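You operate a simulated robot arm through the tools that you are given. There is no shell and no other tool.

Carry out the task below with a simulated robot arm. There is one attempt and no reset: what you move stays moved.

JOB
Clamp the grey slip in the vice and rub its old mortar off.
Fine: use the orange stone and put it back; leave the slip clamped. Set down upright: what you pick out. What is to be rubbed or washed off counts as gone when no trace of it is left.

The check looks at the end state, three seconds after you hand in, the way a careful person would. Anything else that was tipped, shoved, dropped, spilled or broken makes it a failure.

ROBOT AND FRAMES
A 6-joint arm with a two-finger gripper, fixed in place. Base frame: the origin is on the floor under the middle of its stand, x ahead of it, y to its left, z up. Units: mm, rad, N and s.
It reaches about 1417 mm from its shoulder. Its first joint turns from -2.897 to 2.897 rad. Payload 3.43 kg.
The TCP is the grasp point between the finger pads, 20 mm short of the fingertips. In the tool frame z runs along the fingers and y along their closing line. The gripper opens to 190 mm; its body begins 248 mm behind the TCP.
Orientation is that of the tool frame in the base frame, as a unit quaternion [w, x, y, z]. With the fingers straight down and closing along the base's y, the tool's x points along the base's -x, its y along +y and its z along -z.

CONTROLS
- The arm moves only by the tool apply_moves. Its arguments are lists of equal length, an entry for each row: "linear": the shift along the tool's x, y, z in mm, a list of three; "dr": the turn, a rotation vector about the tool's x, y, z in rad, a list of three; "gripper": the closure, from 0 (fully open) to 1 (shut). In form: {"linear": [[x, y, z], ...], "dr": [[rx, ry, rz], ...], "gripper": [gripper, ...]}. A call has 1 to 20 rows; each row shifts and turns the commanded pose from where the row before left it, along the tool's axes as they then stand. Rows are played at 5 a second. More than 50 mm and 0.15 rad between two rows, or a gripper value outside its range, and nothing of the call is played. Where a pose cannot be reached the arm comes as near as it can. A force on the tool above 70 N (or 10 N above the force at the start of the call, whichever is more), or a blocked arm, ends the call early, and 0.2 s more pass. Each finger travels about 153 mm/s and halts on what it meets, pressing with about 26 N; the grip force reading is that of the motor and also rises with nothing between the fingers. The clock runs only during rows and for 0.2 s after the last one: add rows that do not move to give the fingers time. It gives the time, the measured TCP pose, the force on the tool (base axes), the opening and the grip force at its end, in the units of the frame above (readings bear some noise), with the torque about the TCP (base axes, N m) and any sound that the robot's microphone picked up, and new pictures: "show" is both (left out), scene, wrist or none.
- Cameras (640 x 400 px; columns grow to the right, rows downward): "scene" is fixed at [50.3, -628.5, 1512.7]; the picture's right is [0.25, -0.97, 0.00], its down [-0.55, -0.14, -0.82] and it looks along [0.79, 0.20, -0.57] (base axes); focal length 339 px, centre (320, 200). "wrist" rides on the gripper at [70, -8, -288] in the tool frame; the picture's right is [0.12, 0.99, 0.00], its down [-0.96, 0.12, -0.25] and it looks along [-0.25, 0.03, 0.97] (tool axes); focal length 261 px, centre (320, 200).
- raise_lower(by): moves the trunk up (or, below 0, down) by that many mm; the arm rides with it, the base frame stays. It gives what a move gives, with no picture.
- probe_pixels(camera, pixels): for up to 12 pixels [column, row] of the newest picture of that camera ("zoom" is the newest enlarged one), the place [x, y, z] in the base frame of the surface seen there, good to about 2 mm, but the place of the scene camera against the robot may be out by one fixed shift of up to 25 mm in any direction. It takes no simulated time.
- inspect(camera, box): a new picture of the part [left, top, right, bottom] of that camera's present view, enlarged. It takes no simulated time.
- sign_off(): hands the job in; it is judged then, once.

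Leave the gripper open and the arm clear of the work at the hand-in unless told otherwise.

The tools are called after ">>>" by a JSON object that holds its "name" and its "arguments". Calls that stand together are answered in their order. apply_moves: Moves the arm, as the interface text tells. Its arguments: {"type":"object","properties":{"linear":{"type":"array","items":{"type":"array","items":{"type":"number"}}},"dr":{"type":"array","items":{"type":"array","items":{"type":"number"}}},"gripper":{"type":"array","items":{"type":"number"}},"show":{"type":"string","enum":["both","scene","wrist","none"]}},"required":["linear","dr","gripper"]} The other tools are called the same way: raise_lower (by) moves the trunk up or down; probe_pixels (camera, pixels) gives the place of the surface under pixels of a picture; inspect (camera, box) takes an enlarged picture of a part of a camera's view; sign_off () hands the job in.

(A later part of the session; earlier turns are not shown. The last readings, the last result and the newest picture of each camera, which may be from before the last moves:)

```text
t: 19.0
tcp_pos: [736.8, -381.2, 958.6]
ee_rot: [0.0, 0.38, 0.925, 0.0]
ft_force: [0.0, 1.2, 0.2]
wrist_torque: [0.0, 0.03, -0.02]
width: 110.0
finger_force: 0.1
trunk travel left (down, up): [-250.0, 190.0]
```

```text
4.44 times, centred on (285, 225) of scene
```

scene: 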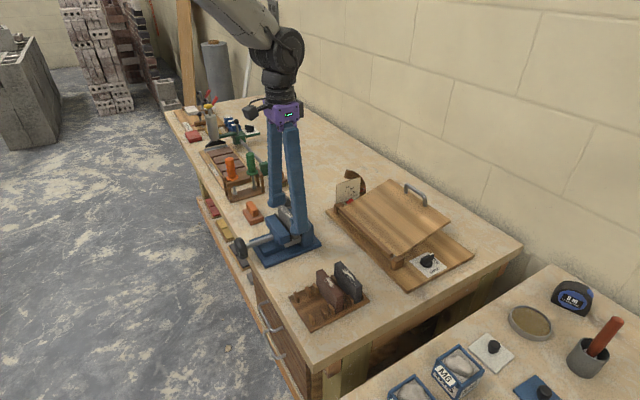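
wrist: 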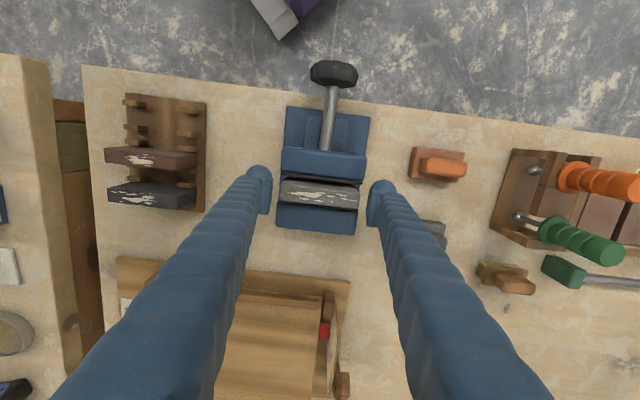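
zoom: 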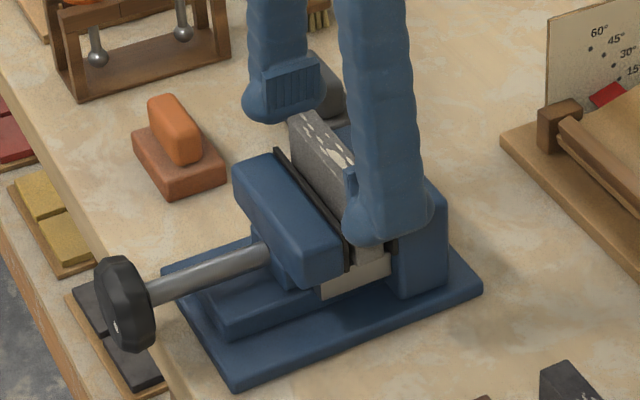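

The slip stands upright on the bars between the pads. I'll raise the hand straight up, clear of it, and study the knob and the bench edge.

>>> {"name": "apply_moves", "arguments": {"linear": [[0, 0, -20], [0, 0, -40], [0, 0, -45], [0, 0, -45], [0, 0, 0]], "dr": [[0, 0, 0], [0, 0, 0], [0, 0, 0], [0, 0, 0], [0, 0, 0]], "gripper": [0.42, 0.42, 0.3, 0, 0]}}

>>> {"name": "inspect", "arguments": {"camera": "wrist", "box": [270, 60, 400, 160]}}

>>> {"name": "inspect", "arguments": {"camera": "scene", "box": [200, 200, 320, 300]}}

```text
t: 20.2
tcp_pos: [736.4, -381.6, 1107.6]
ee_rot: [-0.001, 0.38, 0.925, 0.0]
ft_force: [0.0, 0.4, -0.4]
wrist_torque: [-0.02, 0.03, -0.03]
width: 189.7
finger_force: 0.1
trunk travel left (down, up): [-250.0, 190.0]
```

scene: 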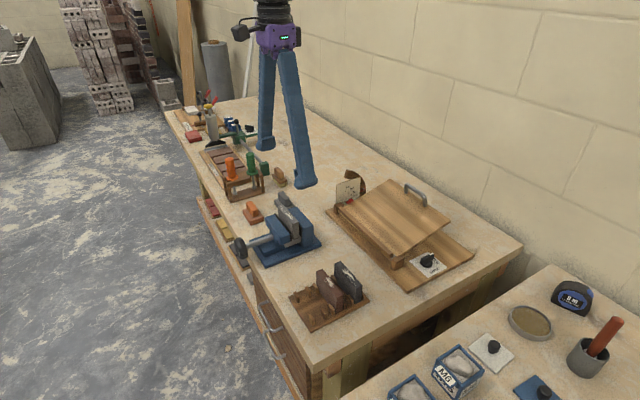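
wrist: 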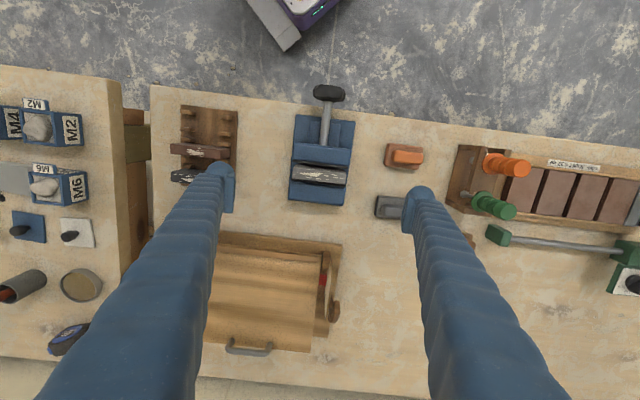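

```text
4.00 times, centred on (335, 110) of wrist
```

zoom: 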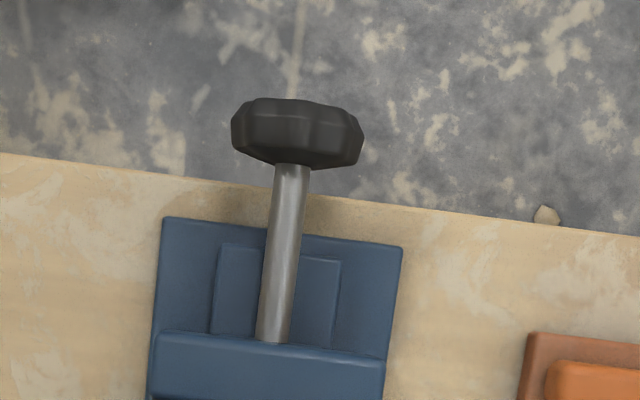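

```text
4.00 times, centred on (260, 250) of scene
```

zoom: 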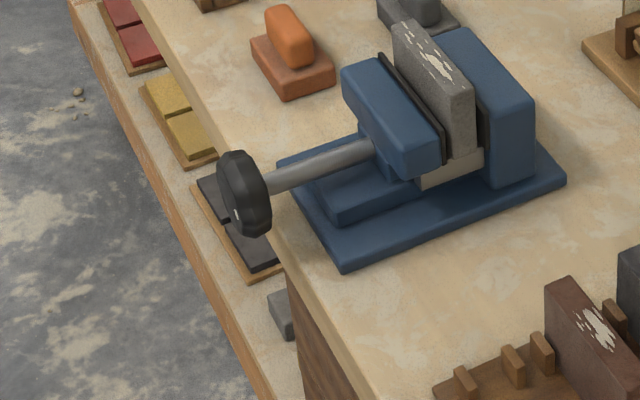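

The knob is lobed and overhangs the bench's front edge. A lower shelf sticks out below it. I'll probe the knob rim, the screw, the bench edge and the shelf.

>>> {"name": "probe_pixels", "arguments": {"camera": "wrist", "pixels": [[315, 92], [328, 92], [342, 94], [328, 98], [328, 88], [343, 99], [325, 118], [323, 135], [300, 106], [350, 113], [327, 107], [315, 98]]}}

>>> {"name": "probe_pixels", "arguments": {"camera": "zoom", "pixels": [[240, 155], [235, 190], [240, 225], [262, 190], [228, 165], [310, 180], [180, 120], [240, 240], [283, 310], [150, 100], [270, 210], [255, 160]]}}

```text
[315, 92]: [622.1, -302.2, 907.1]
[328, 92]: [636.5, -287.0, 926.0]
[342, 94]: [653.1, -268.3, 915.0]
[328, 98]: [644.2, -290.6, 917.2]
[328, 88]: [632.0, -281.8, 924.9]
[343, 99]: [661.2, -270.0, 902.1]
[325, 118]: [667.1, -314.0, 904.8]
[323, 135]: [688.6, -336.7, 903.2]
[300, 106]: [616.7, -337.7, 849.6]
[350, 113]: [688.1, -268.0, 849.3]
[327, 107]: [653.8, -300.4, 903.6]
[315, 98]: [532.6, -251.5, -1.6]
```

```text
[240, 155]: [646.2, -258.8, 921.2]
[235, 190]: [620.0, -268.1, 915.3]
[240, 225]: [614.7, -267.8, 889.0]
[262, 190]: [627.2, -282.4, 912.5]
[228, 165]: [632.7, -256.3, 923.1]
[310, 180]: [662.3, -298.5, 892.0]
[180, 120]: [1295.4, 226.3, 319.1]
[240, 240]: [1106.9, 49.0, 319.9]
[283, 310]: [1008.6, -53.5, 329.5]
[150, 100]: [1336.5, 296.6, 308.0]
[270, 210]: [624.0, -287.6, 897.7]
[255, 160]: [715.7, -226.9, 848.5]
```

Readings:

- **Knob:** radius about 30 around an axis at u≈248.5, z≈896. It spans v≈-640 to -662.
- **Bench edge:** v≈-672.
- **Shelf:** well below, at z≈320.

I'll take the knob from the front with the hand horizontal, keeping the tips short of the bench edge. First I'll back off toward the front above everything and begin pitching the hand.

>>> {"name": "apply_moves", "arguments": {"linear": [[46, 0, 0], [46, 0, 0], [46, 0, 0], [46, 0, 0], [46, 0, 0], [0, 0, 0], [0, 0, 0], [0, 0, 0], [0, 0, 0], [0, 0, 0]], "dr": [[0, 0, 0], [0, 0, 0], [0, 0, 0], [0, 0, 0], [0, 0, 0], [0, -0.13, 0], [0, -0.13, 0], [0, -0.13, 0], [0, -0.13, 0], [0, 0, 0]], "gripper": [0, 0, 0, 0, 0, 0, 0, 0, 0, 0]}}

```text
t: 22.4
tcp_pos: [571.5, -222.9, 1109.0]
ee_rot: [0.226, 0.37, 0.896, -0.095]
ft_force: [0.5, 0.0, 0.9]
wrist_torque: [-0.01, 0.01, 0.02]
width: 190.3
finger_force: 0.0
trunk travel left (down, up): [-250.0, 190.0]
```

scene: 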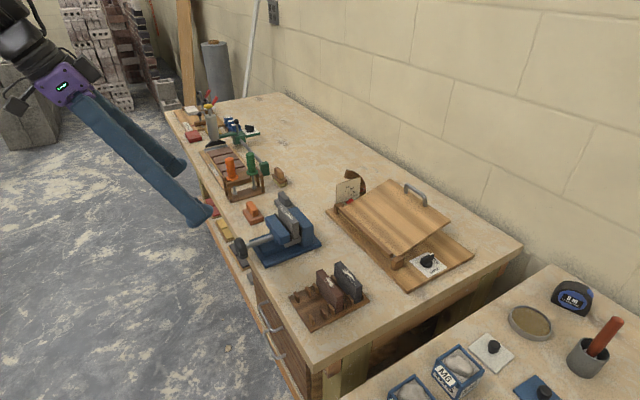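
wrist: 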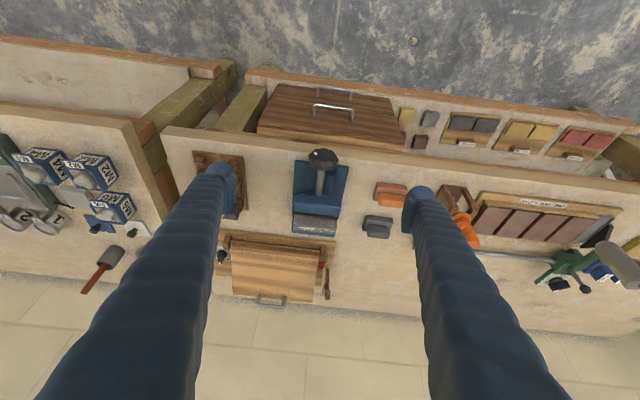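

Tracking well: TCP at u≈246, v≈-562, z 1109. I'll continue pitching toward horizontal.

>>> {"name": "apply_moves", "arguments": {"linear": [[0, 0, 0], [0, 0, 0], [0, 0, 0], [0, 0, 0], [0, 0, 0]], "dr": [[0, -0.13, 0], [0, -0.13, 0], [0, -0.13, 0], [0, -0.13, 0], [0, 0, 0]], "gripper": [0, 0, 0, 0, 0], "show": "scene"}}

>>> {"name": "apply_moves", "arguments": {"linear": [[0, 0, 0], [0, 0, 0], [0, 0, 0], [0, 0, 0], [0, 0, 0]], "dr": [[0, -0.13, 0], [0, -0.13, 0], [0, -0.13, 0], [0, -0.141, 0], [0, 0, 0]], "gripper": [0, 0, 0, 0, 0]}}

```text
t: 23.6
tcp_pos: [653.1, -228.6, 1111.3]
ee_rot: [0.428, 0.338, 0.817, -0.19]
ft_force: [-0.8, 0.0, 0.7]
wrist_torque: [0.07, -0.05, 0.11]
width: 190.0
finger_force: 0.0
out of reach, approached as far as the arm can: row 1, 2, 3, 4
trunk travel left (down, up): [-250.0, 190.0]
```

scene: 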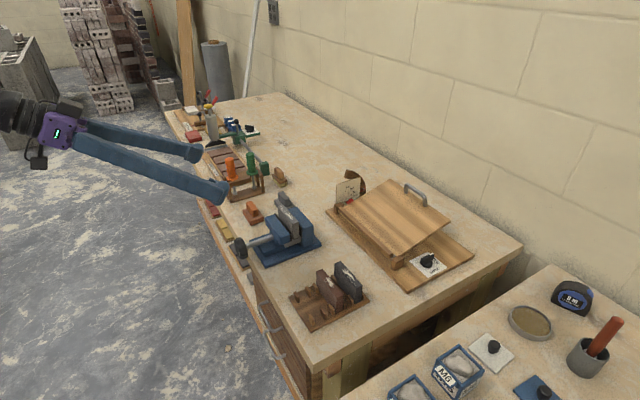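

```text
t: 24.8
tcp_pos: [700.0, -213.0, 1286.9]
ee_rot: [0.61, 0.269, 0.69, -0.281]
ft_force: [-0.9, 0.1, -1.0]
wrist_torque: [0.01, 0.01, 0.04]
width: 190.0
finger_force: 0.0
out of reach, approached as far as the arm can: row 1, 2, 3, 4
trunk travel left (down, up): [-250.0, 190.0]
```

scene: 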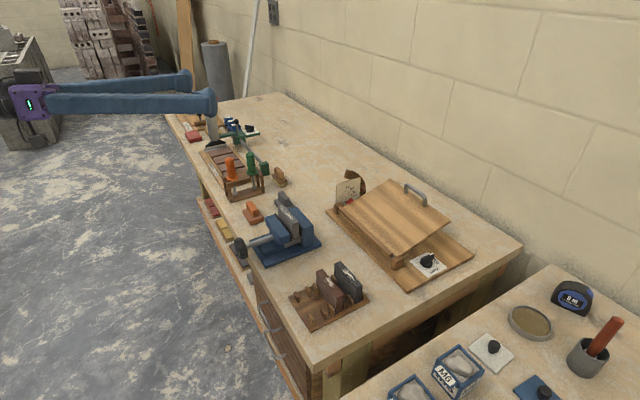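
wrist: 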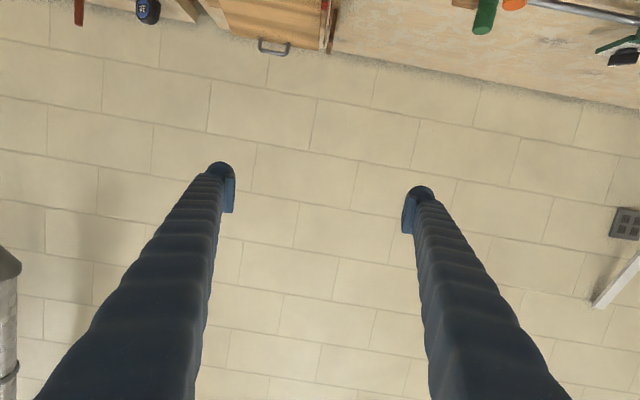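

With the hand horizontal, the wrist would be too close to the robot's base ("out of reach"). Instead I'll take the knob from above with the fingers straddling it and turn it by swinging the hand about the knob's axis (dr about tool x), regripping as needed. First I'll pitch back to straight down.

>>> {"name": "apply_moves", "arguments": {"linear": [[0, 0, 0], [0, 0, 0], [0, 0, 0], [0, 0, 0], [0, 0, 0], [0, 0, 0], [0, 0, 0], [0, 0, 0], [0, 0, 0], [0, 0, 0], [0, 0, 0], [0, 0, 0], [0, 0, 0]], "dr": [[0, 0.131, 0], [0, 0.131, 0], [0, 0.131, 0], [0, 0.131, 0], [0, 0.131, 0], [0, 0.131, 0], [0, 0.131, 0], [0, 0.131, 0], [0, 0.131, 0], [0, 0.131, 0], [0, 0.131, 0], [0, 0.13, 0], [0, 0, 0]], "gripper": [0, 0, 0, 0, 0, 0, 0, 0, 0, 0, 0, 0, 0]}}

```text
t: 27.6
tcp_pos: [702.1, -213.9, 1286.6]
ee_rot: [-0.036, 0.387, 0.922, 0.003]
ft_force: [-0.8, -0.5, -0.1]
wrist_torque: [0.04, -0.04, -0.04]
width: 189.7
finger_force: 0.2
trunk travel left (down, up): [-250.0, 190.0]
```

scene: 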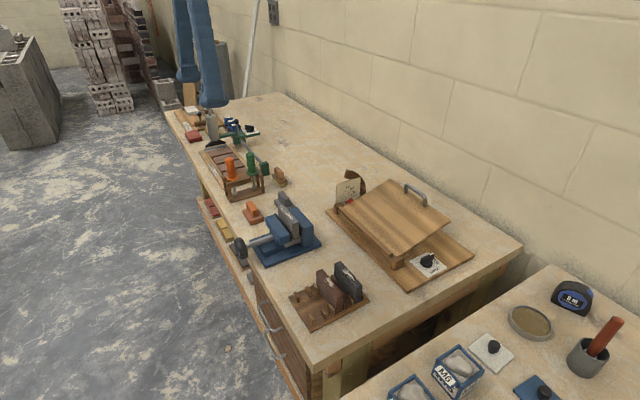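
wrist: 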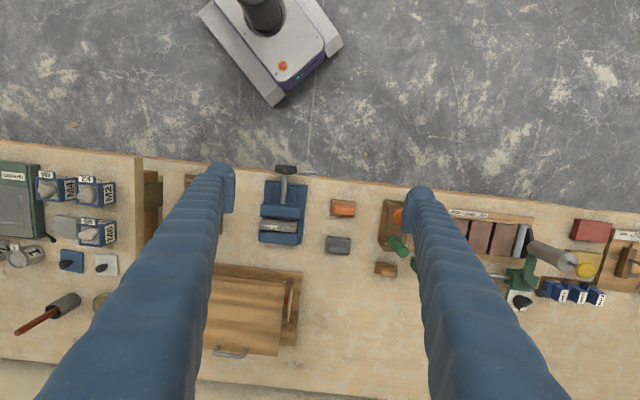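

The hand is back to vertical, with a small residual tilt and at (702,-214,1287). I'll correct the tilt by (-0.022,-0.069,-0.009) rad, then move above the knob (u≈248.5, v≈-648) and descend to about z=1000.

>>> {"name": "apply_moves", "arguments": {"linear": [[0, 0, 0], [0, -48, 0], [0, -48, 0], [0, 0, 48], [0, 0, 48], [0, 0, 48], [0, 0, 48], [0, 0, 48], [0, 0, 45], [0, 0, 0]], "dr": [[-0.022, -0.069, -0.009], [0, 0, 0], [0, 0, 0], [0, 0, 0], [0, 0, 0], [0, 0, 0], [0, 0, 0], [0, 0, 0], [0, 0, 0], [0, 0, 0]], "gripper": [0, 0, 0, 0.1, 0.2, 0.3, 0.4, 0.45, 0.45, 0.45]}}

>>> {"name": "inspect", "arguments": {"camera": "wrist", "box": [250, 120, 390, 260]}}

```text
t: 29.8
tcp_pos: [633.6, -281.1, 998.7]
ee_rot: [0.001, 0.382, 0.924, 0.0]
ft_force: [-0.3, 0.1, 0.7]
wrist_torque: [-0.02, -0.01, 0.0]
width: 104.2
finger_force: 0.0
trunk travel left (down, up): [-250.0, 190.0]
```

scene: 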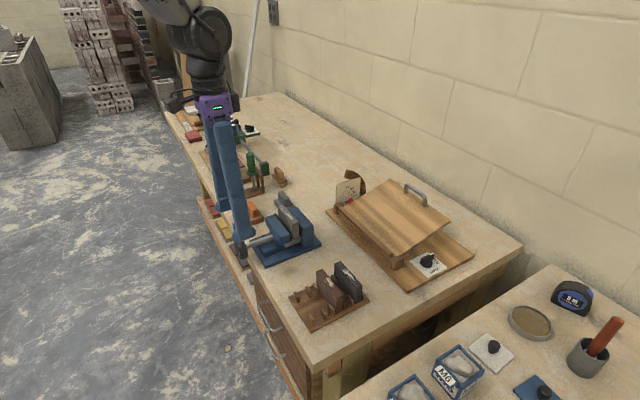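
wrist: 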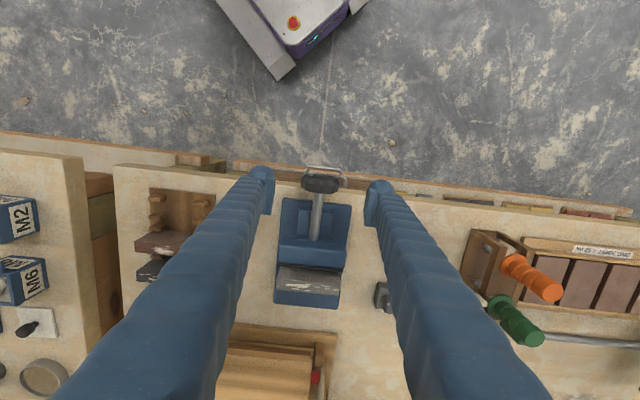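

```text
2.86 times, centred on (320, 190) of wrist
```

zoom: 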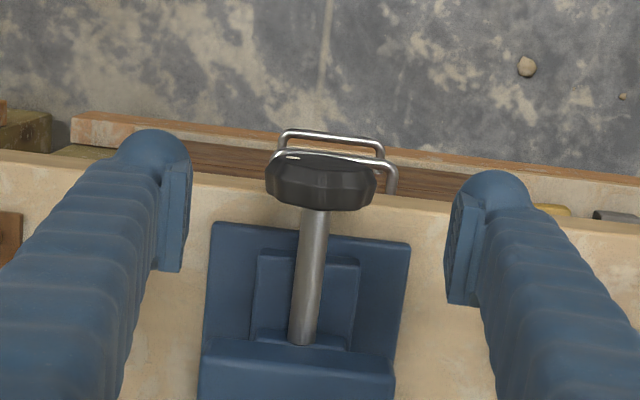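

The knob sits between the open fingers, and a drawer handle shows below it. I'll probe the knob, screw, drawer handle and bench edge.

>>> {"name": "probe_pixels", "arguments": {"camera": "zoom", "pixels": [[268, 180], [375, 190], [320, 165], [320, 195], [290, 158], [330, 158], [312, 240], [305, 320], [385, 145], [300, 134], [240, 187], [420, 212]]}}

>>> {"name": "inspect", "arguments": {"camera": "wrist", "box": [295, 155, 355, 215]}}

```text
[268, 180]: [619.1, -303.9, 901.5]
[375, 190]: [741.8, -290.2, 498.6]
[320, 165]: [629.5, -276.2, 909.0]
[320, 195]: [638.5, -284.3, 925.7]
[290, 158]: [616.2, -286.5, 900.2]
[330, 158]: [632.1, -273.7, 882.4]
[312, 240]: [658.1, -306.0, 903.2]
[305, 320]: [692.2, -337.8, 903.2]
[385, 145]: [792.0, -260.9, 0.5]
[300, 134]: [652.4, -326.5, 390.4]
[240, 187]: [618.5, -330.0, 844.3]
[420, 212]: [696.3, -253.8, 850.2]
```

```text
6.67 times, centred on (325, 185) of wrist
```

zoom: 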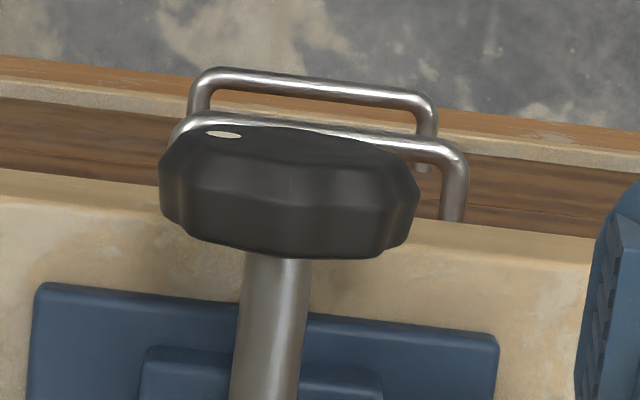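

The knob axis is at u≈250, z≈896, radius about 30, with v from -640 to -662. The bench front face is at v≈-671. The finger half-width of about 16 fits at v≈-648. A white mark on the knob's front face will show its rotation. I'll descend with the fingers straddling the knob.

>>> {"name": "apply_moves", "arguments": {"linear": [[-1.2, 0.7, 30], [0, 0, 30], [0, 0, 30], [0, 0, 12.7], [0, 0, 0]], "dr": [[0, 0, 0], [0, 0, 0], [0, 0, 0], [0, 0, 0], [0, 0, 0]], "gripper": [0.45, 0.45, 0.45, 0.45, 0.45]}}

>>> {"name": "inspect", "arguments": {"camera": "wrist", "box": [260, 140, 380, 250]}}

>>> {"name": "inspect", "arguments": {"camera": "scene", "box": [200, 200, 320, 290]}}

```text
t: 31.0
tcp_pos: [635.3, -283.0, 898.7]
ee_rot: [0.0, 0.383, 0.924, -0.001]
ft_force: [-0.5, 0.8, -0.2]
wrist_torque: [0.01, 0.03, 0.02]
width: 104.3
finger_force: 0.0
trunk travel left (down, up): [-250.0, 190.0]
```

scene: 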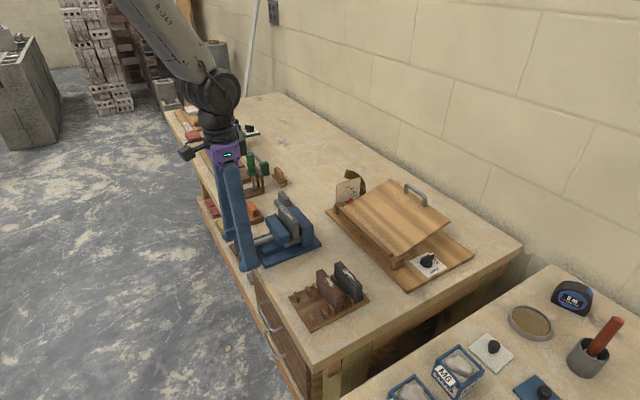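
wrist: 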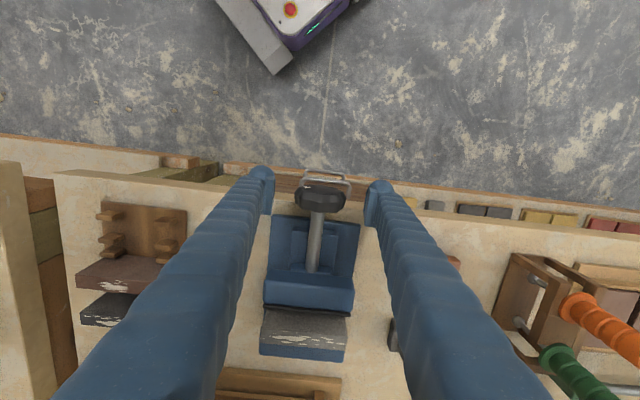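

```text
3.64 times, centred on (320, 195) of wrist
```

zoom: 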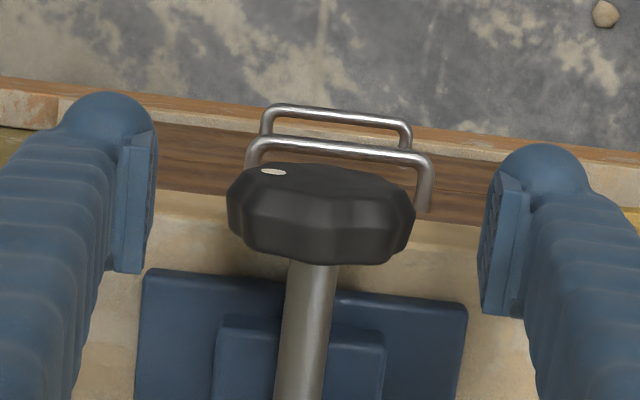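

```text
4.44 times, centred on (260, 245) of scene
```

zoom: 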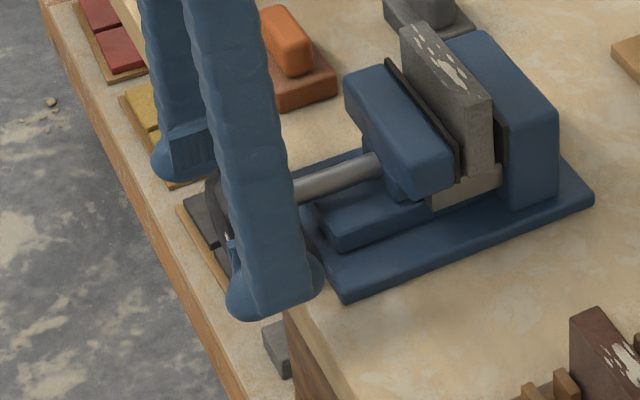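

Well aligned. Before swinging the hand I'll check how high and how far out the drawer handle is, so the lower finger cannot touch it.

>>> {"name": "probe_pixels", "arguments": {"camera": "wrist", "pixels": [[325, 173], [320, 172], [340, 175], [328, 181], [335, 183], [322, 180], [350, 190], [349, 186], [300, 180], [345, 195]]}}

>>> {"name": "probe_pixels", "arguments": {"camera": "scene", "pixels": [[260, 310], [268, 330], [275, 328], [280, 350], [262, 300], [290, 320]]}}

>>> {"name": "inspect", "arguments": {"camera": "scene", "box": [230, 250, 330, 350]}}

```text
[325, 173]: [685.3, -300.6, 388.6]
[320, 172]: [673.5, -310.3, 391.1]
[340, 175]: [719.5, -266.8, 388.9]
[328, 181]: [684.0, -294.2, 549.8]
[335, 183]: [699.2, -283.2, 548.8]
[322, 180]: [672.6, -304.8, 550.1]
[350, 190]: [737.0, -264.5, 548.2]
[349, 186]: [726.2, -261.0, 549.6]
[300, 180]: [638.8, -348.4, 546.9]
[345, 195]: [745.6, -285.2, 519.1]
```

```text
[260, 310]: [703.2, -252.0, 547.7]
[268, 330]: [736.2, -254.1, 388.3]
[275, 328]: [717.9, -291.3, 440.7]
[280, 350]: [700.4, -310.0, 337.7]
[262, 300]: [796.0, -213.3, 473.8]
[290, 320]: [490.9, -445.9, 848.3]
```

```text
4.00 times, centred on (280, 300) of scene
```

zoom: 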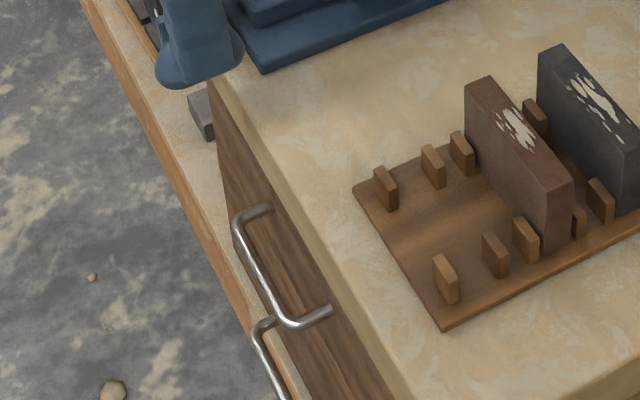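

The handles are at z≈550 and 390, far below. I'll swing the open hand by +0.7 rad about the knob axis, body leaning toward +u, to wind up for the first turn.

>>> {"name": "apply_moves", "arguments": {"linear": [[0, 0, 0], [0, 0, 0], [0, 0, 0], [0, 0, 0], [0, 0, 0], [0, 0, 0]], "dr": [[0.14, 0, 0], [0.14, 0, 0], [0.14, 0, 0], [0.14, 0, 0], [0.14, 0, 0], [0, 0, 0]], "gripper": [0.45, 0.45, 0.45, 0.45, 0.45, 0.45]}}

>>> {"name": "inspect", "arguments": {"camera": "wrist", "box": [260, 140, 380, 250]}}

>>> {"name": "inspect", "arguments": {"camera": "scene", "box": [180, 170, 320, 290]}}

```text
t: 32.4
tcp_pos: [633.7, -281.2, 898.9]
ee_rot: [-0.132, 0.359, 0.868, -0.318]
ft_force: [-7.1, 25.3, 26.0]
wrist_torque: [1.66, -0.95, 1.27]
width: 102.9
finger_force: 0.1
trunk travel left (down, up): [-250.0, 190.0]
```

scene: 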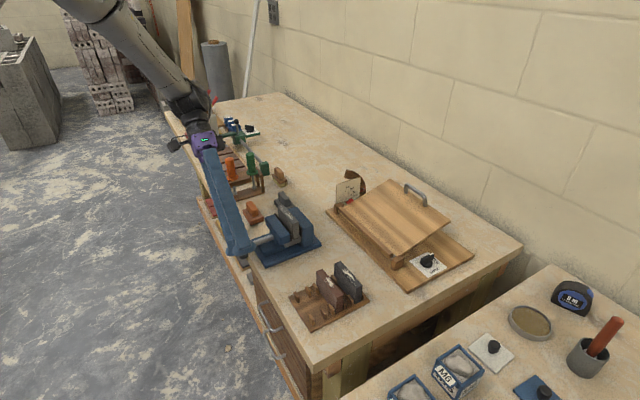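
wrist: 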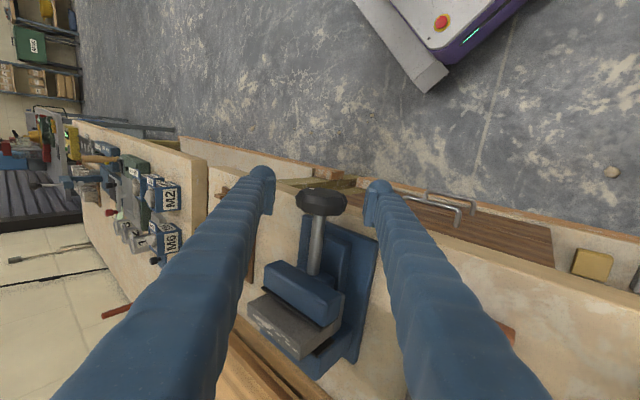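

```text
3.64 times, centred on (320, 195) of wrist
```

zoom: 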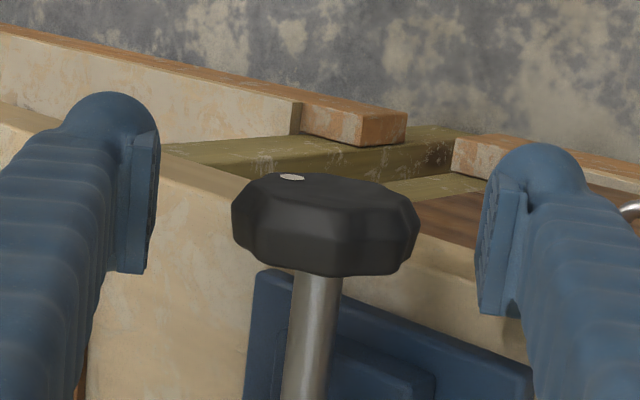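

```text
3.33 times, centred on (250, 230) of scene
```

zoom: 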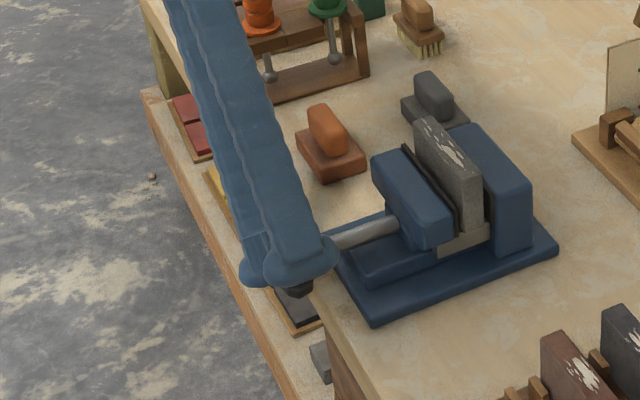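

A 37 N push outward and upward shows the lower finger touching the bench's front edge. I'll move straight out along tool x by 7 mm.

>>> {"name": "apply_moves", "arguments": {"linear": [[3, 0, 0], [4, 0, 0], [0, 0, 0]], "dr": [[0, 0, 0], [0, 0, 0], [0, 0, 0]], "gripper": [0.45, 0.45, 0.45], "show": "none"}}

```text
t: 33.2
tcp_pos: [630.7, -277.1, 897.7]
ee_rot: [-0.13, 0.359, 0.868, -0.318]
ft_force: [-0.1, 1.0, -0.4]
wrist_torque: [-0.01, 0.03, -0.03]
width: 104.3
finger_force: 0.0
trunk travel left (down, up): [-250.0, 190.0]
```

The force is gone. TCP is at u≈250, v≈-642. Now I'll close on the knob.

>>> {"name": "apply_moves", "arguments": {"linear": [[0, 0, 0], [0, 0, 0], [0, 0, 0], [0, 0, 0]], "dr": [[0, 0, 0], [0, 0, 0], [0, 0, 0], [0, 0, 0]], "gripper": [0.6, 0.75, 0.8, 0.8], "show": "wrist"}}

>>> {"name": "inspect", "arguments": {"camera": "wrist", "box": [260, 140, 380, 250]}}

```text
t: 34.2
tcp_pos: [632.1, -276.5, 897.3]
ee_rot: [-0.131, 0.36, 0.868, -0.318]
ft_force: [4.9, 6.0, -10.0]
wrist_torque: [-0.01, -0.06, 0.13]
width: 54.9
finger_force: 44.9
trunk travel left (down, up): [-250.0, 190.0]
```

wrist: 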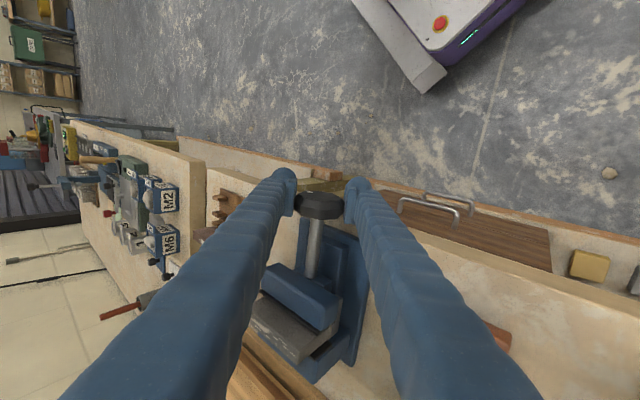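

```text
3.64 times, centred on (320, 195) of wrist
```

zoom: 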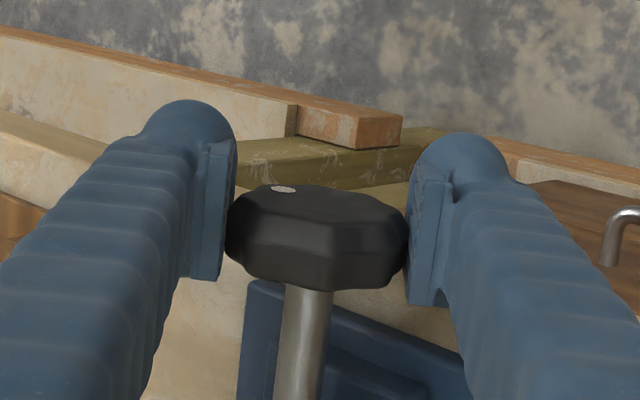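

Gripped: opening 54.9 mm. I'll start the clockwise turn (dr x negative) with a short swing and watch the force, the torque and the jaw.

>>> {"name": "apply_moves", "arguments": {"linear": [[0, 0, 0], [0, 0, 0], [0, 0, 0], [0, 0, 0], [0, 0, 0]], "dr": [[-0.1, 0, 0], [-0.1, 0, 0], [-0.1, 0, 0], [-0.1, 0, 0], [0, 0, 0]], "gripper": [0.8, 0.8, 0.8, 0.8, 0.8]}}

>>> {"name": "inspect", "arguments": {"camera": "wrist", "box": [260, 140, 380, 250]}}

>>> {"name": "inspect", "arguments": {"camera": "scene", "box": [225, 190, 325, 270]}}

```text
t: 35.4
tcp_pos: [631.9, -277.8, 897.4]
ee_rot: [-0.057, 0.377, 0.914, -0.138]
ft_force: [5.2, 0.5, -24.4]
wrist_torque: [0.2, 0.11, -0.37]
width: 55.0
finger_force: 45.1
trunk travel left (down, up): [-250.0, 190.0]
```

scene: 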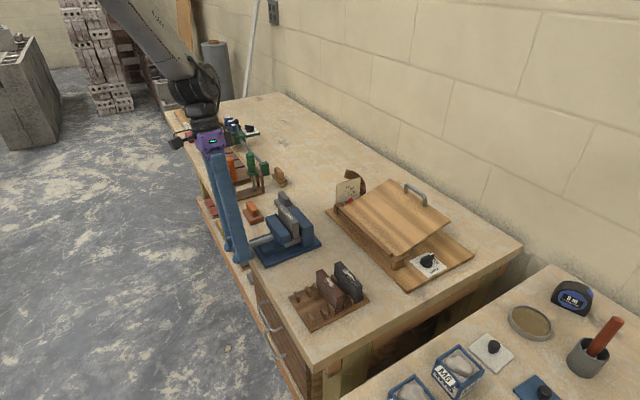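
wrist: 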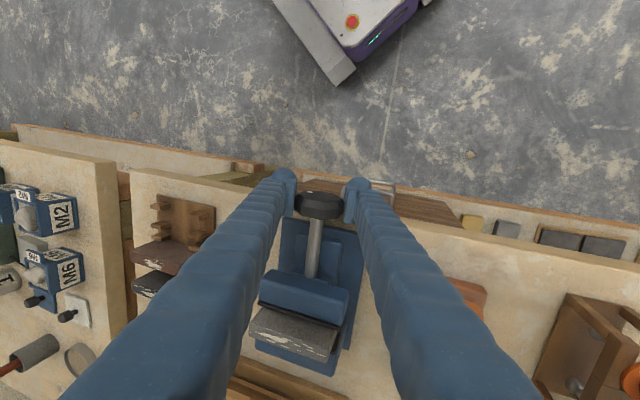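

```text
3.64 times, centred on (320, 195) of wrist
```

zoom: 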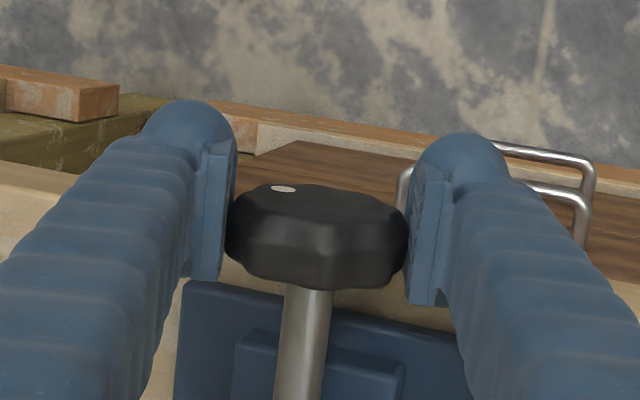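

```text
5.00 times, centred on (275, 230) of scene
```

zoom: 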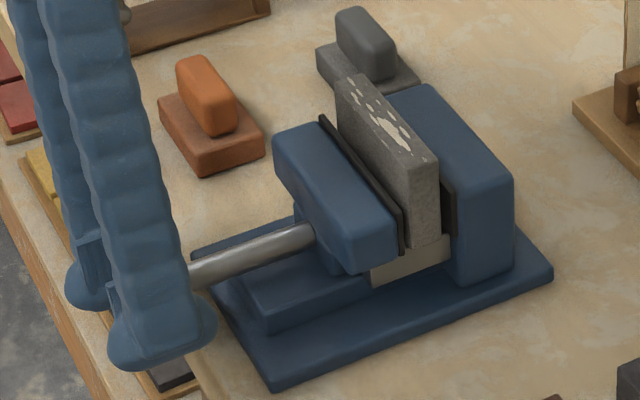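

The knob turns with the hand (its mark keeps its place between the fingers). The -24 N in z suggests the TCP sits a little above the axis, so I'll lower by 1.5 mm while turning on.

>>> {"name": "apply_moves", "arguments": {"linear": [[0, 0, 0.8], [0, 0, 0.7], [0, 0, 0], [0, 0, 0], [0, 0, 0]], "dr": [[-0.1, 0, 0], [-0.1, 0, 0], [-0.1, 0, 0], [-0.1, 0, 0], [0, 0, 0]], "gripper": [0.8, 0.8, 0.8, 0.8, 0.8], "show": "none"}}

>>> {"name": "apply_moves", "arguments": {"linear": [[0, 0, 0], [0, 0, 0], [0, 0, 0], [0, 0, 0], [0, 0, 0]], "dr": [[-0.1, 0, 0], [-0.1, 0, 0], [-0.1, 0, 0], [-0.1, 0, 0], [0, 0, 0]], "gripper": [0.8, 0.8, 0.8, 0.8, 0.8]}}

>>> {"name": "inspect", "arguments": {"camera": "scene", "box": [225, 190, 325, 270]}}

>>> {"name": "inspect", "arguments": {"camera": "wrist", "box": [260, 140, 380, 250]}}

```text
t: 36.6
tcp_pos: [632.1, -279.1, 897.2]
ee_rot: [0.021, 0.381, 0.923, 0.046]
ft_force: [17.9, -0.6, 12.3]
wrist_torque: [0.13, 0.15, -0.33]
width: 54.8
finger_force: 45.2
trunk travel left (down, up): [-250.0, 190.0]
```

```text
t: 37.8
tcp_pos: [633.2, -278.8, 896.4]
ee_rot: [0.095, 0.37, 0.896, 0.228]
ft_force: [24.6, -11.5, 3.7]
wrist_torque: [0.19, 0.24, 0.03]
width: 54.3
finger_force: 44.6
trunk travel left (down, up): [-250.0, 190.0]
```

scene: 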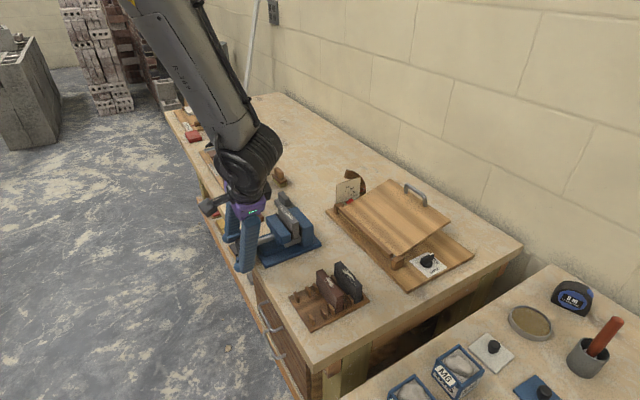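
wrist: 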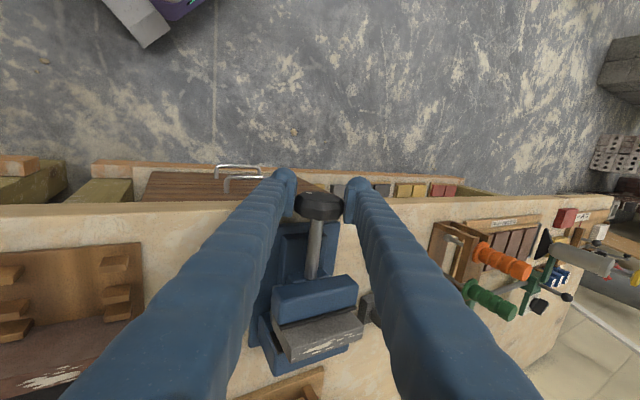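

```text
5.00 times, centred on (275, 230) of scene
```

zoom: 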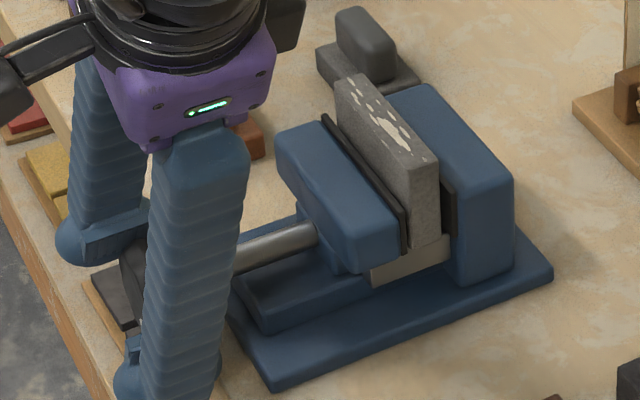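

```text
3.64 times, centred on (320, 195) of wrist
```

zoom: 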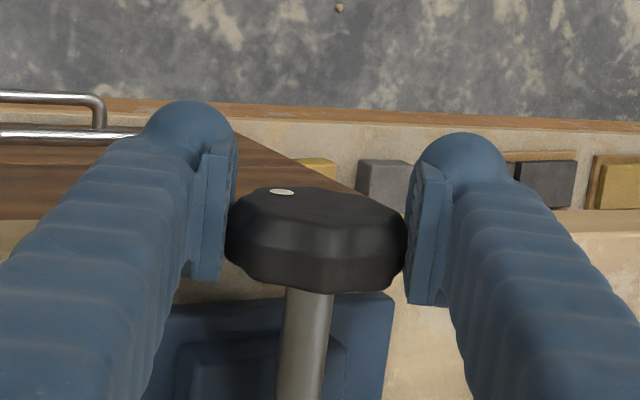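

The moving jaw is creeping toward the slip, and the tool is being drawn inward by about 25 N, so the knob advances as it turns. This is the right direction. I'll continue the swing and follow inward.

>>> {"name": "apply_moves", "arguments": {"linear": [[-0.5, 0, 0], [-0.5, 0, 0], [-0.3, 0, 0], [-0.1, 0, 0], [-0.1, 0, 0], [0, 0, 0]], "dr": [[-0.1, 0, 0], [-0.1, 0, 0], [-0.1, 0, 0], [-0.1, 0, 0], [-0.1, 0, 0], [0, 0, 0]], "gripper": [0.8, 0.8, 0.8, 0.8, 0.8, 0.8]}}

>>> {"name": "inspect", "arguments": {"camera": "wrist", "box": [260, 140, 380, 250]}}

```text
t: 39.2
tcp_pos: [632.7, -278.5, 895.0]
ee_rot: [0.183, 0.336, 0.811, 0.443]
ft_force: [14.4, -6.4, -4.0]
wrist_torque: [0.01, 0.0, 0.13]
width: 54.5
finger_force: 45.1
trunk travel left (down, up): [-250.0, 190.0]
```

scene: 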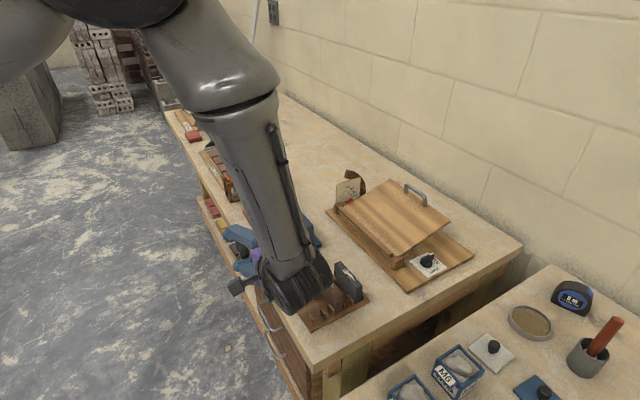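
wrist: 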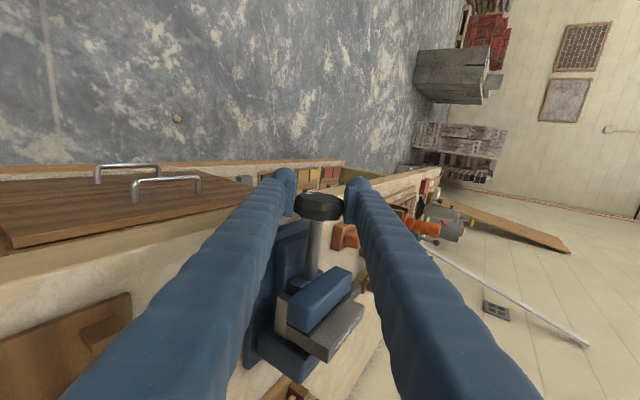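

```text
3.64 times, centred on (320, 195) of wrist
```

zoom: 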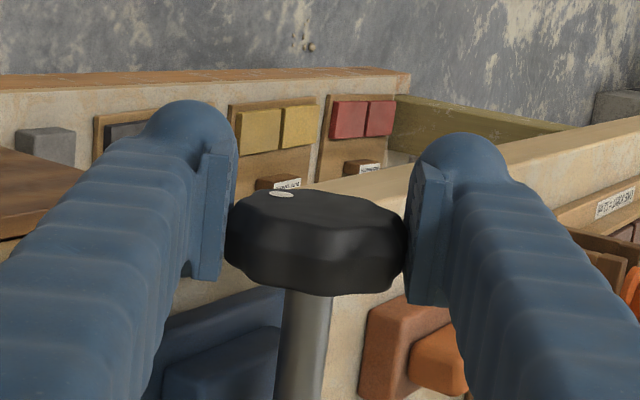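

The first swing of 1.7 rad is complete and the mark has stayed with the fingers. Now I'll open to about 80 mm, swing back 1.7 rad and regrip.

>>> {"name": "apply_moves", "arguments": {"linear": [[0, 0, 0], [0, 0, 0], [0.5, 0, 0], [0, 0, 0], [0, 0, 0], [0, 0, 0], [0, 0, 0], [0, 0, 0], [0, 0, 0], [0, 0, 0], [0, 0, 0], [0, 0, 0], [0, 0, 0], [0, 0, 0], [0, 0, 0]], "dr": [[0, 0, 0], [0, 0, 0], [0.14, 0, 0], [0.14, 0, 0], [0.14, 0, 0], [0.14, 0, 0], [0.14, 0, 0], [0.14, 0, 0], [0.14, 0, 0], [0.14, 0, 0], [0.14, 0, 0], [0.14, 0, 0], [0.15, 0, 0], [0.15, 0, 0], [0, 0, 0]], "gripper": [0.58, 0.58, 0.58, 0.58, 0.58, 0.58, 0.58, 0.58, 0.58, 0.58, 0.58, 0.58, 0.58, 0.58, 0.58]}}

>>> {"name": "inspect", "arguments": {"camera": "wrist", "box": [260, 140, 380, 250]}}

>>> {"name": "inspect", "arguments": {"camera": "scene", "box": [225, 190, 325, 270]}}

```text
t: 42.4
tcp_pos: [631.4, -278.6, 897.7]
ee_rot: [-0.13, 0.359, 0.868, -0.318]
ft_force: [0.2, -0.2, -0.7]
wrist_torque: [-0.07, 0.02, 0.0]
width: 79.8
finger_force: 0.0
trunk travel left (down, up): [-250.0, 190.0]
```

scene: 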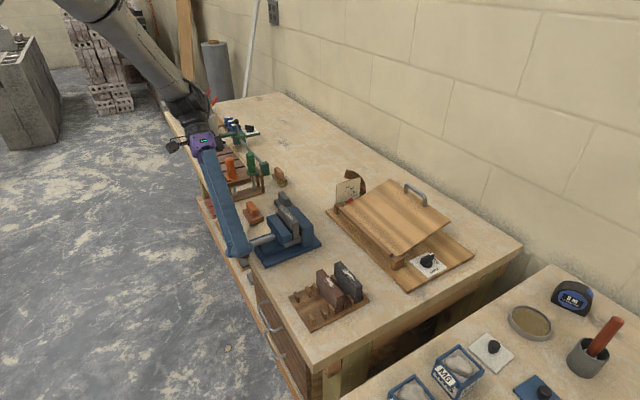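
wrist: 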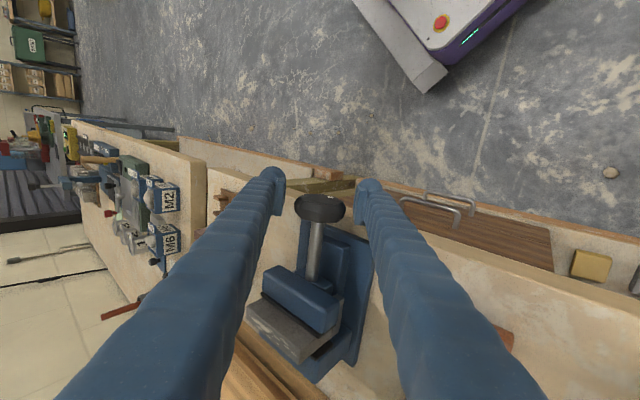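

```text
3.64 times, centred on (320, 195) of wrist
```

zoom: 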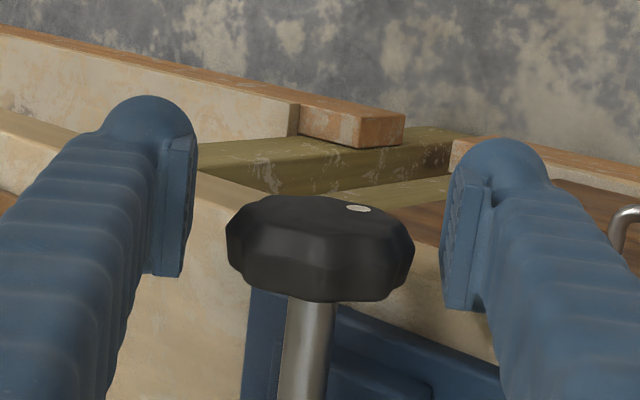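

```text
5.00 times, centred on (275, 230) of scene
```

zoom: 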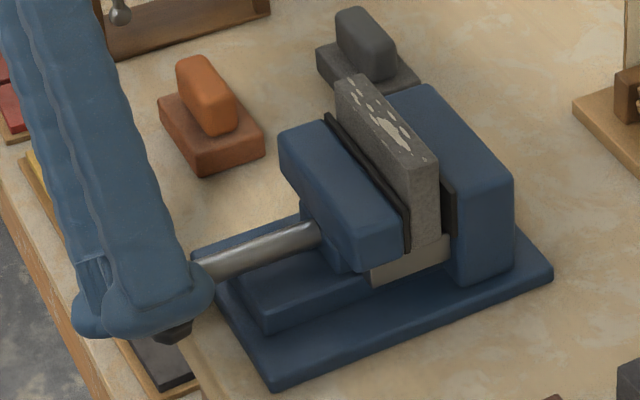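

The knob kept its turn (the mark moved right) and the jaw has advanced. I'll measure the remaining gap between the moving pad and the slip.

>>> {"name": "probe_pixels", "arguments": {"camera": "zoom", "pixels": [[340, 132], [365, 168], [395, 215], [345, 95], [380, 140], [400, 165], [395, 120], [430, 90], [470, 140], [380, 190], [290, 140], [390, 240]]}}

```text
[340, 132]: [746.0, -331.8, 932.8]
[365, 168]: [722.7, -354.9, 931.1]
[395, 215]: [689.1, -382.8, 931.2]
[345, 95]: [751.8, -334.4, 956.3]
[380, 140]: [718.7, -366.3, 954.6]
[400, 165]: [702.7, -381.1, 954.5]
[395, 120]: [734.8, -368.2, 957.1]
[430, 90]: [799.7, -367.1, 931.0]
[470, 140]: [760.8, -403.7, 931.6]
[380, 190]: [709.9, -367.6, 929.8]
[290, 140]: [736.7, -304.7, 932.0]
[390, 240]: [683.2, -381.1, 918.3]
```

The gap from pad to slip is about 4 mm, plus about 6 mm more for the slip to reach the fixed pad. Each swing gains about 2.3 mm. I'll regrip and do the second swing, following inward a little.

>>> {"name": "apply_moves", "arguments": {"linear": [[0, 0, 0], [0, 0, 0], [0, 0, 0], [-0.2, 0, 0], [-0.2, 0, 0], [-0.2, 0, 0], [-0.2, 0, 0], [-0.2, 0, 0], [-0.2, 0, 0], [-0.2, 0, 0], [-0.2, 0, 0], [-0.2, 0, 0], [-0.2, 0, 0], [-0.2, 0, 0], [-0.2, 0, 0], [0, 0, 0]], "dr": [[0, 0, 0], [0, 0, 0], [0, 0, 0], [-0.14, 0, 0], [-0.14, 0, 0], [-0.14, 0, 0], [-0.14, 0, 0], [-0.14, 0, 0], [-0.14, 0, 0], [-0.14, 0, 0], [-0.14, 0, 0], [-0.14, 0, 0], [-0.14, 0, 0], [-0.15, 0, 0], [-0.15, 0, 0], [0, 0, 0]], "gripper": [0.7, 0.8, 0.8, 0.8, 0.8, 0.8, 0.8, 0.8, 0.8, 0.8, 0.8, 0.8, 0.8, 0.8, 0.8, 0.8], "show": "wrist"}}

>>> {"name": "inspect", "arguments": {"camera": "wrist", "box": [260, 140, 380, 250]}}

```text
t: 45.8
tcp_pos: [635.2, -282.3, 895.3]
ee_rot: [0.183, 0.335, 0.811, 0.443]
ft_force: [23.4, -7.5, -6.1]
wrist_torque: [0.24, 0.26, 0.79]
width: 54.8
finger_force: 45.0
trunk travel left (down, up): [-250.0, 190.0]
```

wrist: 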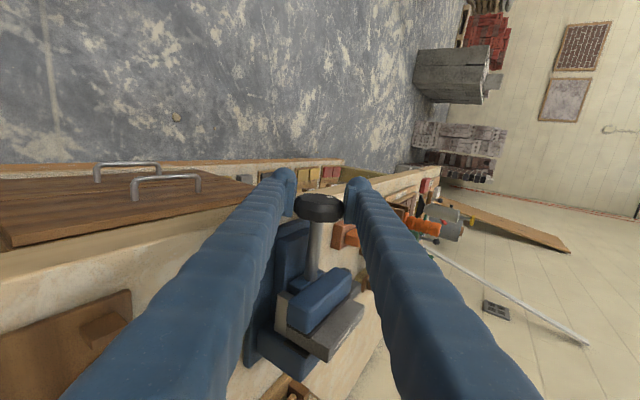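

```text
3.64 times, centred on (320, 195) of wrist
```

zoom: 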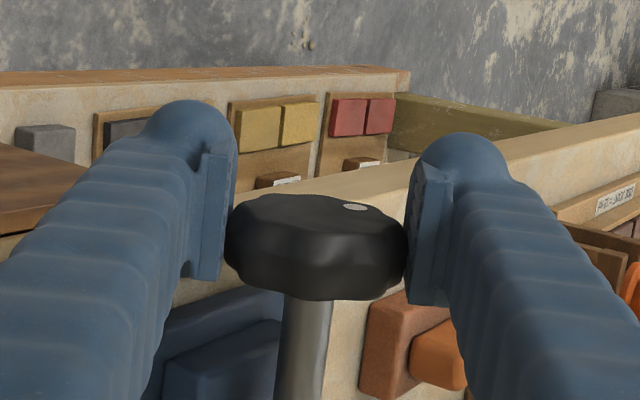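

The second swing went cleanly. Next cycle: open, ease out 2.5 mm, swing back and regrip.

>>> {"name": "apply_moves", "arguments": {"linear": [[0, 0, 0], [0, 0, 0], [1.5, 0, 0], [1, 0, 0], [0, 0, 0], [0, 0, 0], [0, 0, 0], [0, 0, 0], [0, 0, 0], [0, 0, 0], [0, 0, 0], [0, 0, 0], [0, 0, 0], [0, 0, 0], [0, 0, 0], [0, 0, 0], [0, 0, 0], [0, 0, 0]], "dr": [[0, 0, 0], [0, 0, 0], [0.14, 0, 0], [0.14, 0, 0], [0.14, 0, 0], [0.14, 0, 0], [0.14, 0, 0], [0.14, 0, 0], [0.14, 0, 0], [0.14, 0, 0], [0.14, 0, 0], [0.14, 0, 0], [0.15, 0, 0], [0.15, 0, 0], [0, 0, 0], [0, 0, 0], [0, 0, 0], [0, 0, 0]], "gripper": [0.58, 0.58, 0.58, 0.58, 0.58, 0.58, 0.58, 0.58, 0.58, 0.58, 0.58, 0.58, 0.58, 0.58, 0.58, 0.7, 0.8, 0.8], "show": "wrist"}}

>>> {"name": "inspect", "arguments": {"camera": "wrist", "box": [260, 140, 380, 250]}}

```text
t: 49.6
tcp_pos: [631.6, -278.7, 896.2]
ee_rot: [-0.129, 0.359, 0.868, -0.317]
ft_force: [2.4, 6.9, -4.0]
wrist_torque: [-0.06, -0.1, 0.01]
width: 54.5
finger_force: 45.1
trunk travel left (down, up): [-250.0, 190.0]
```

wrist: 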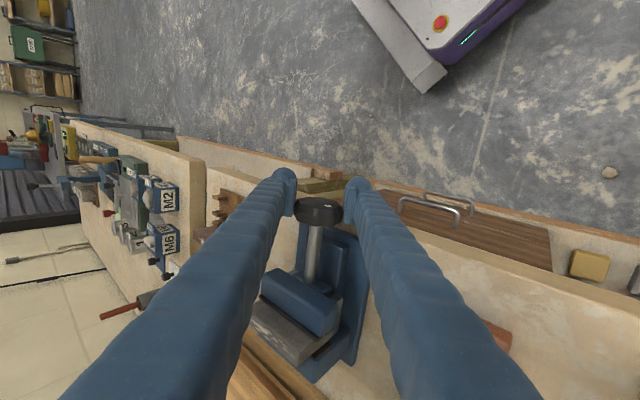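

```text
3.64 times, centred on (320, 195) of wrist
```

zoom: 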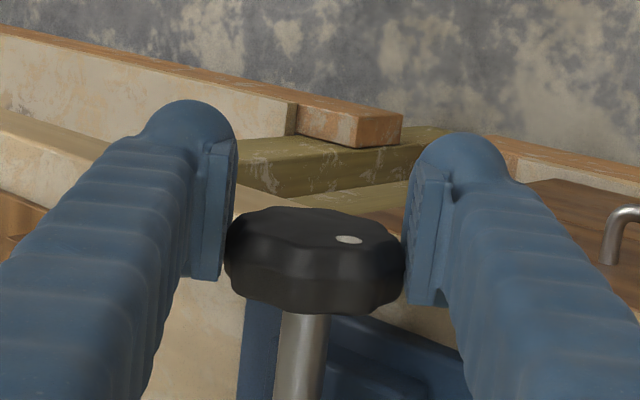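

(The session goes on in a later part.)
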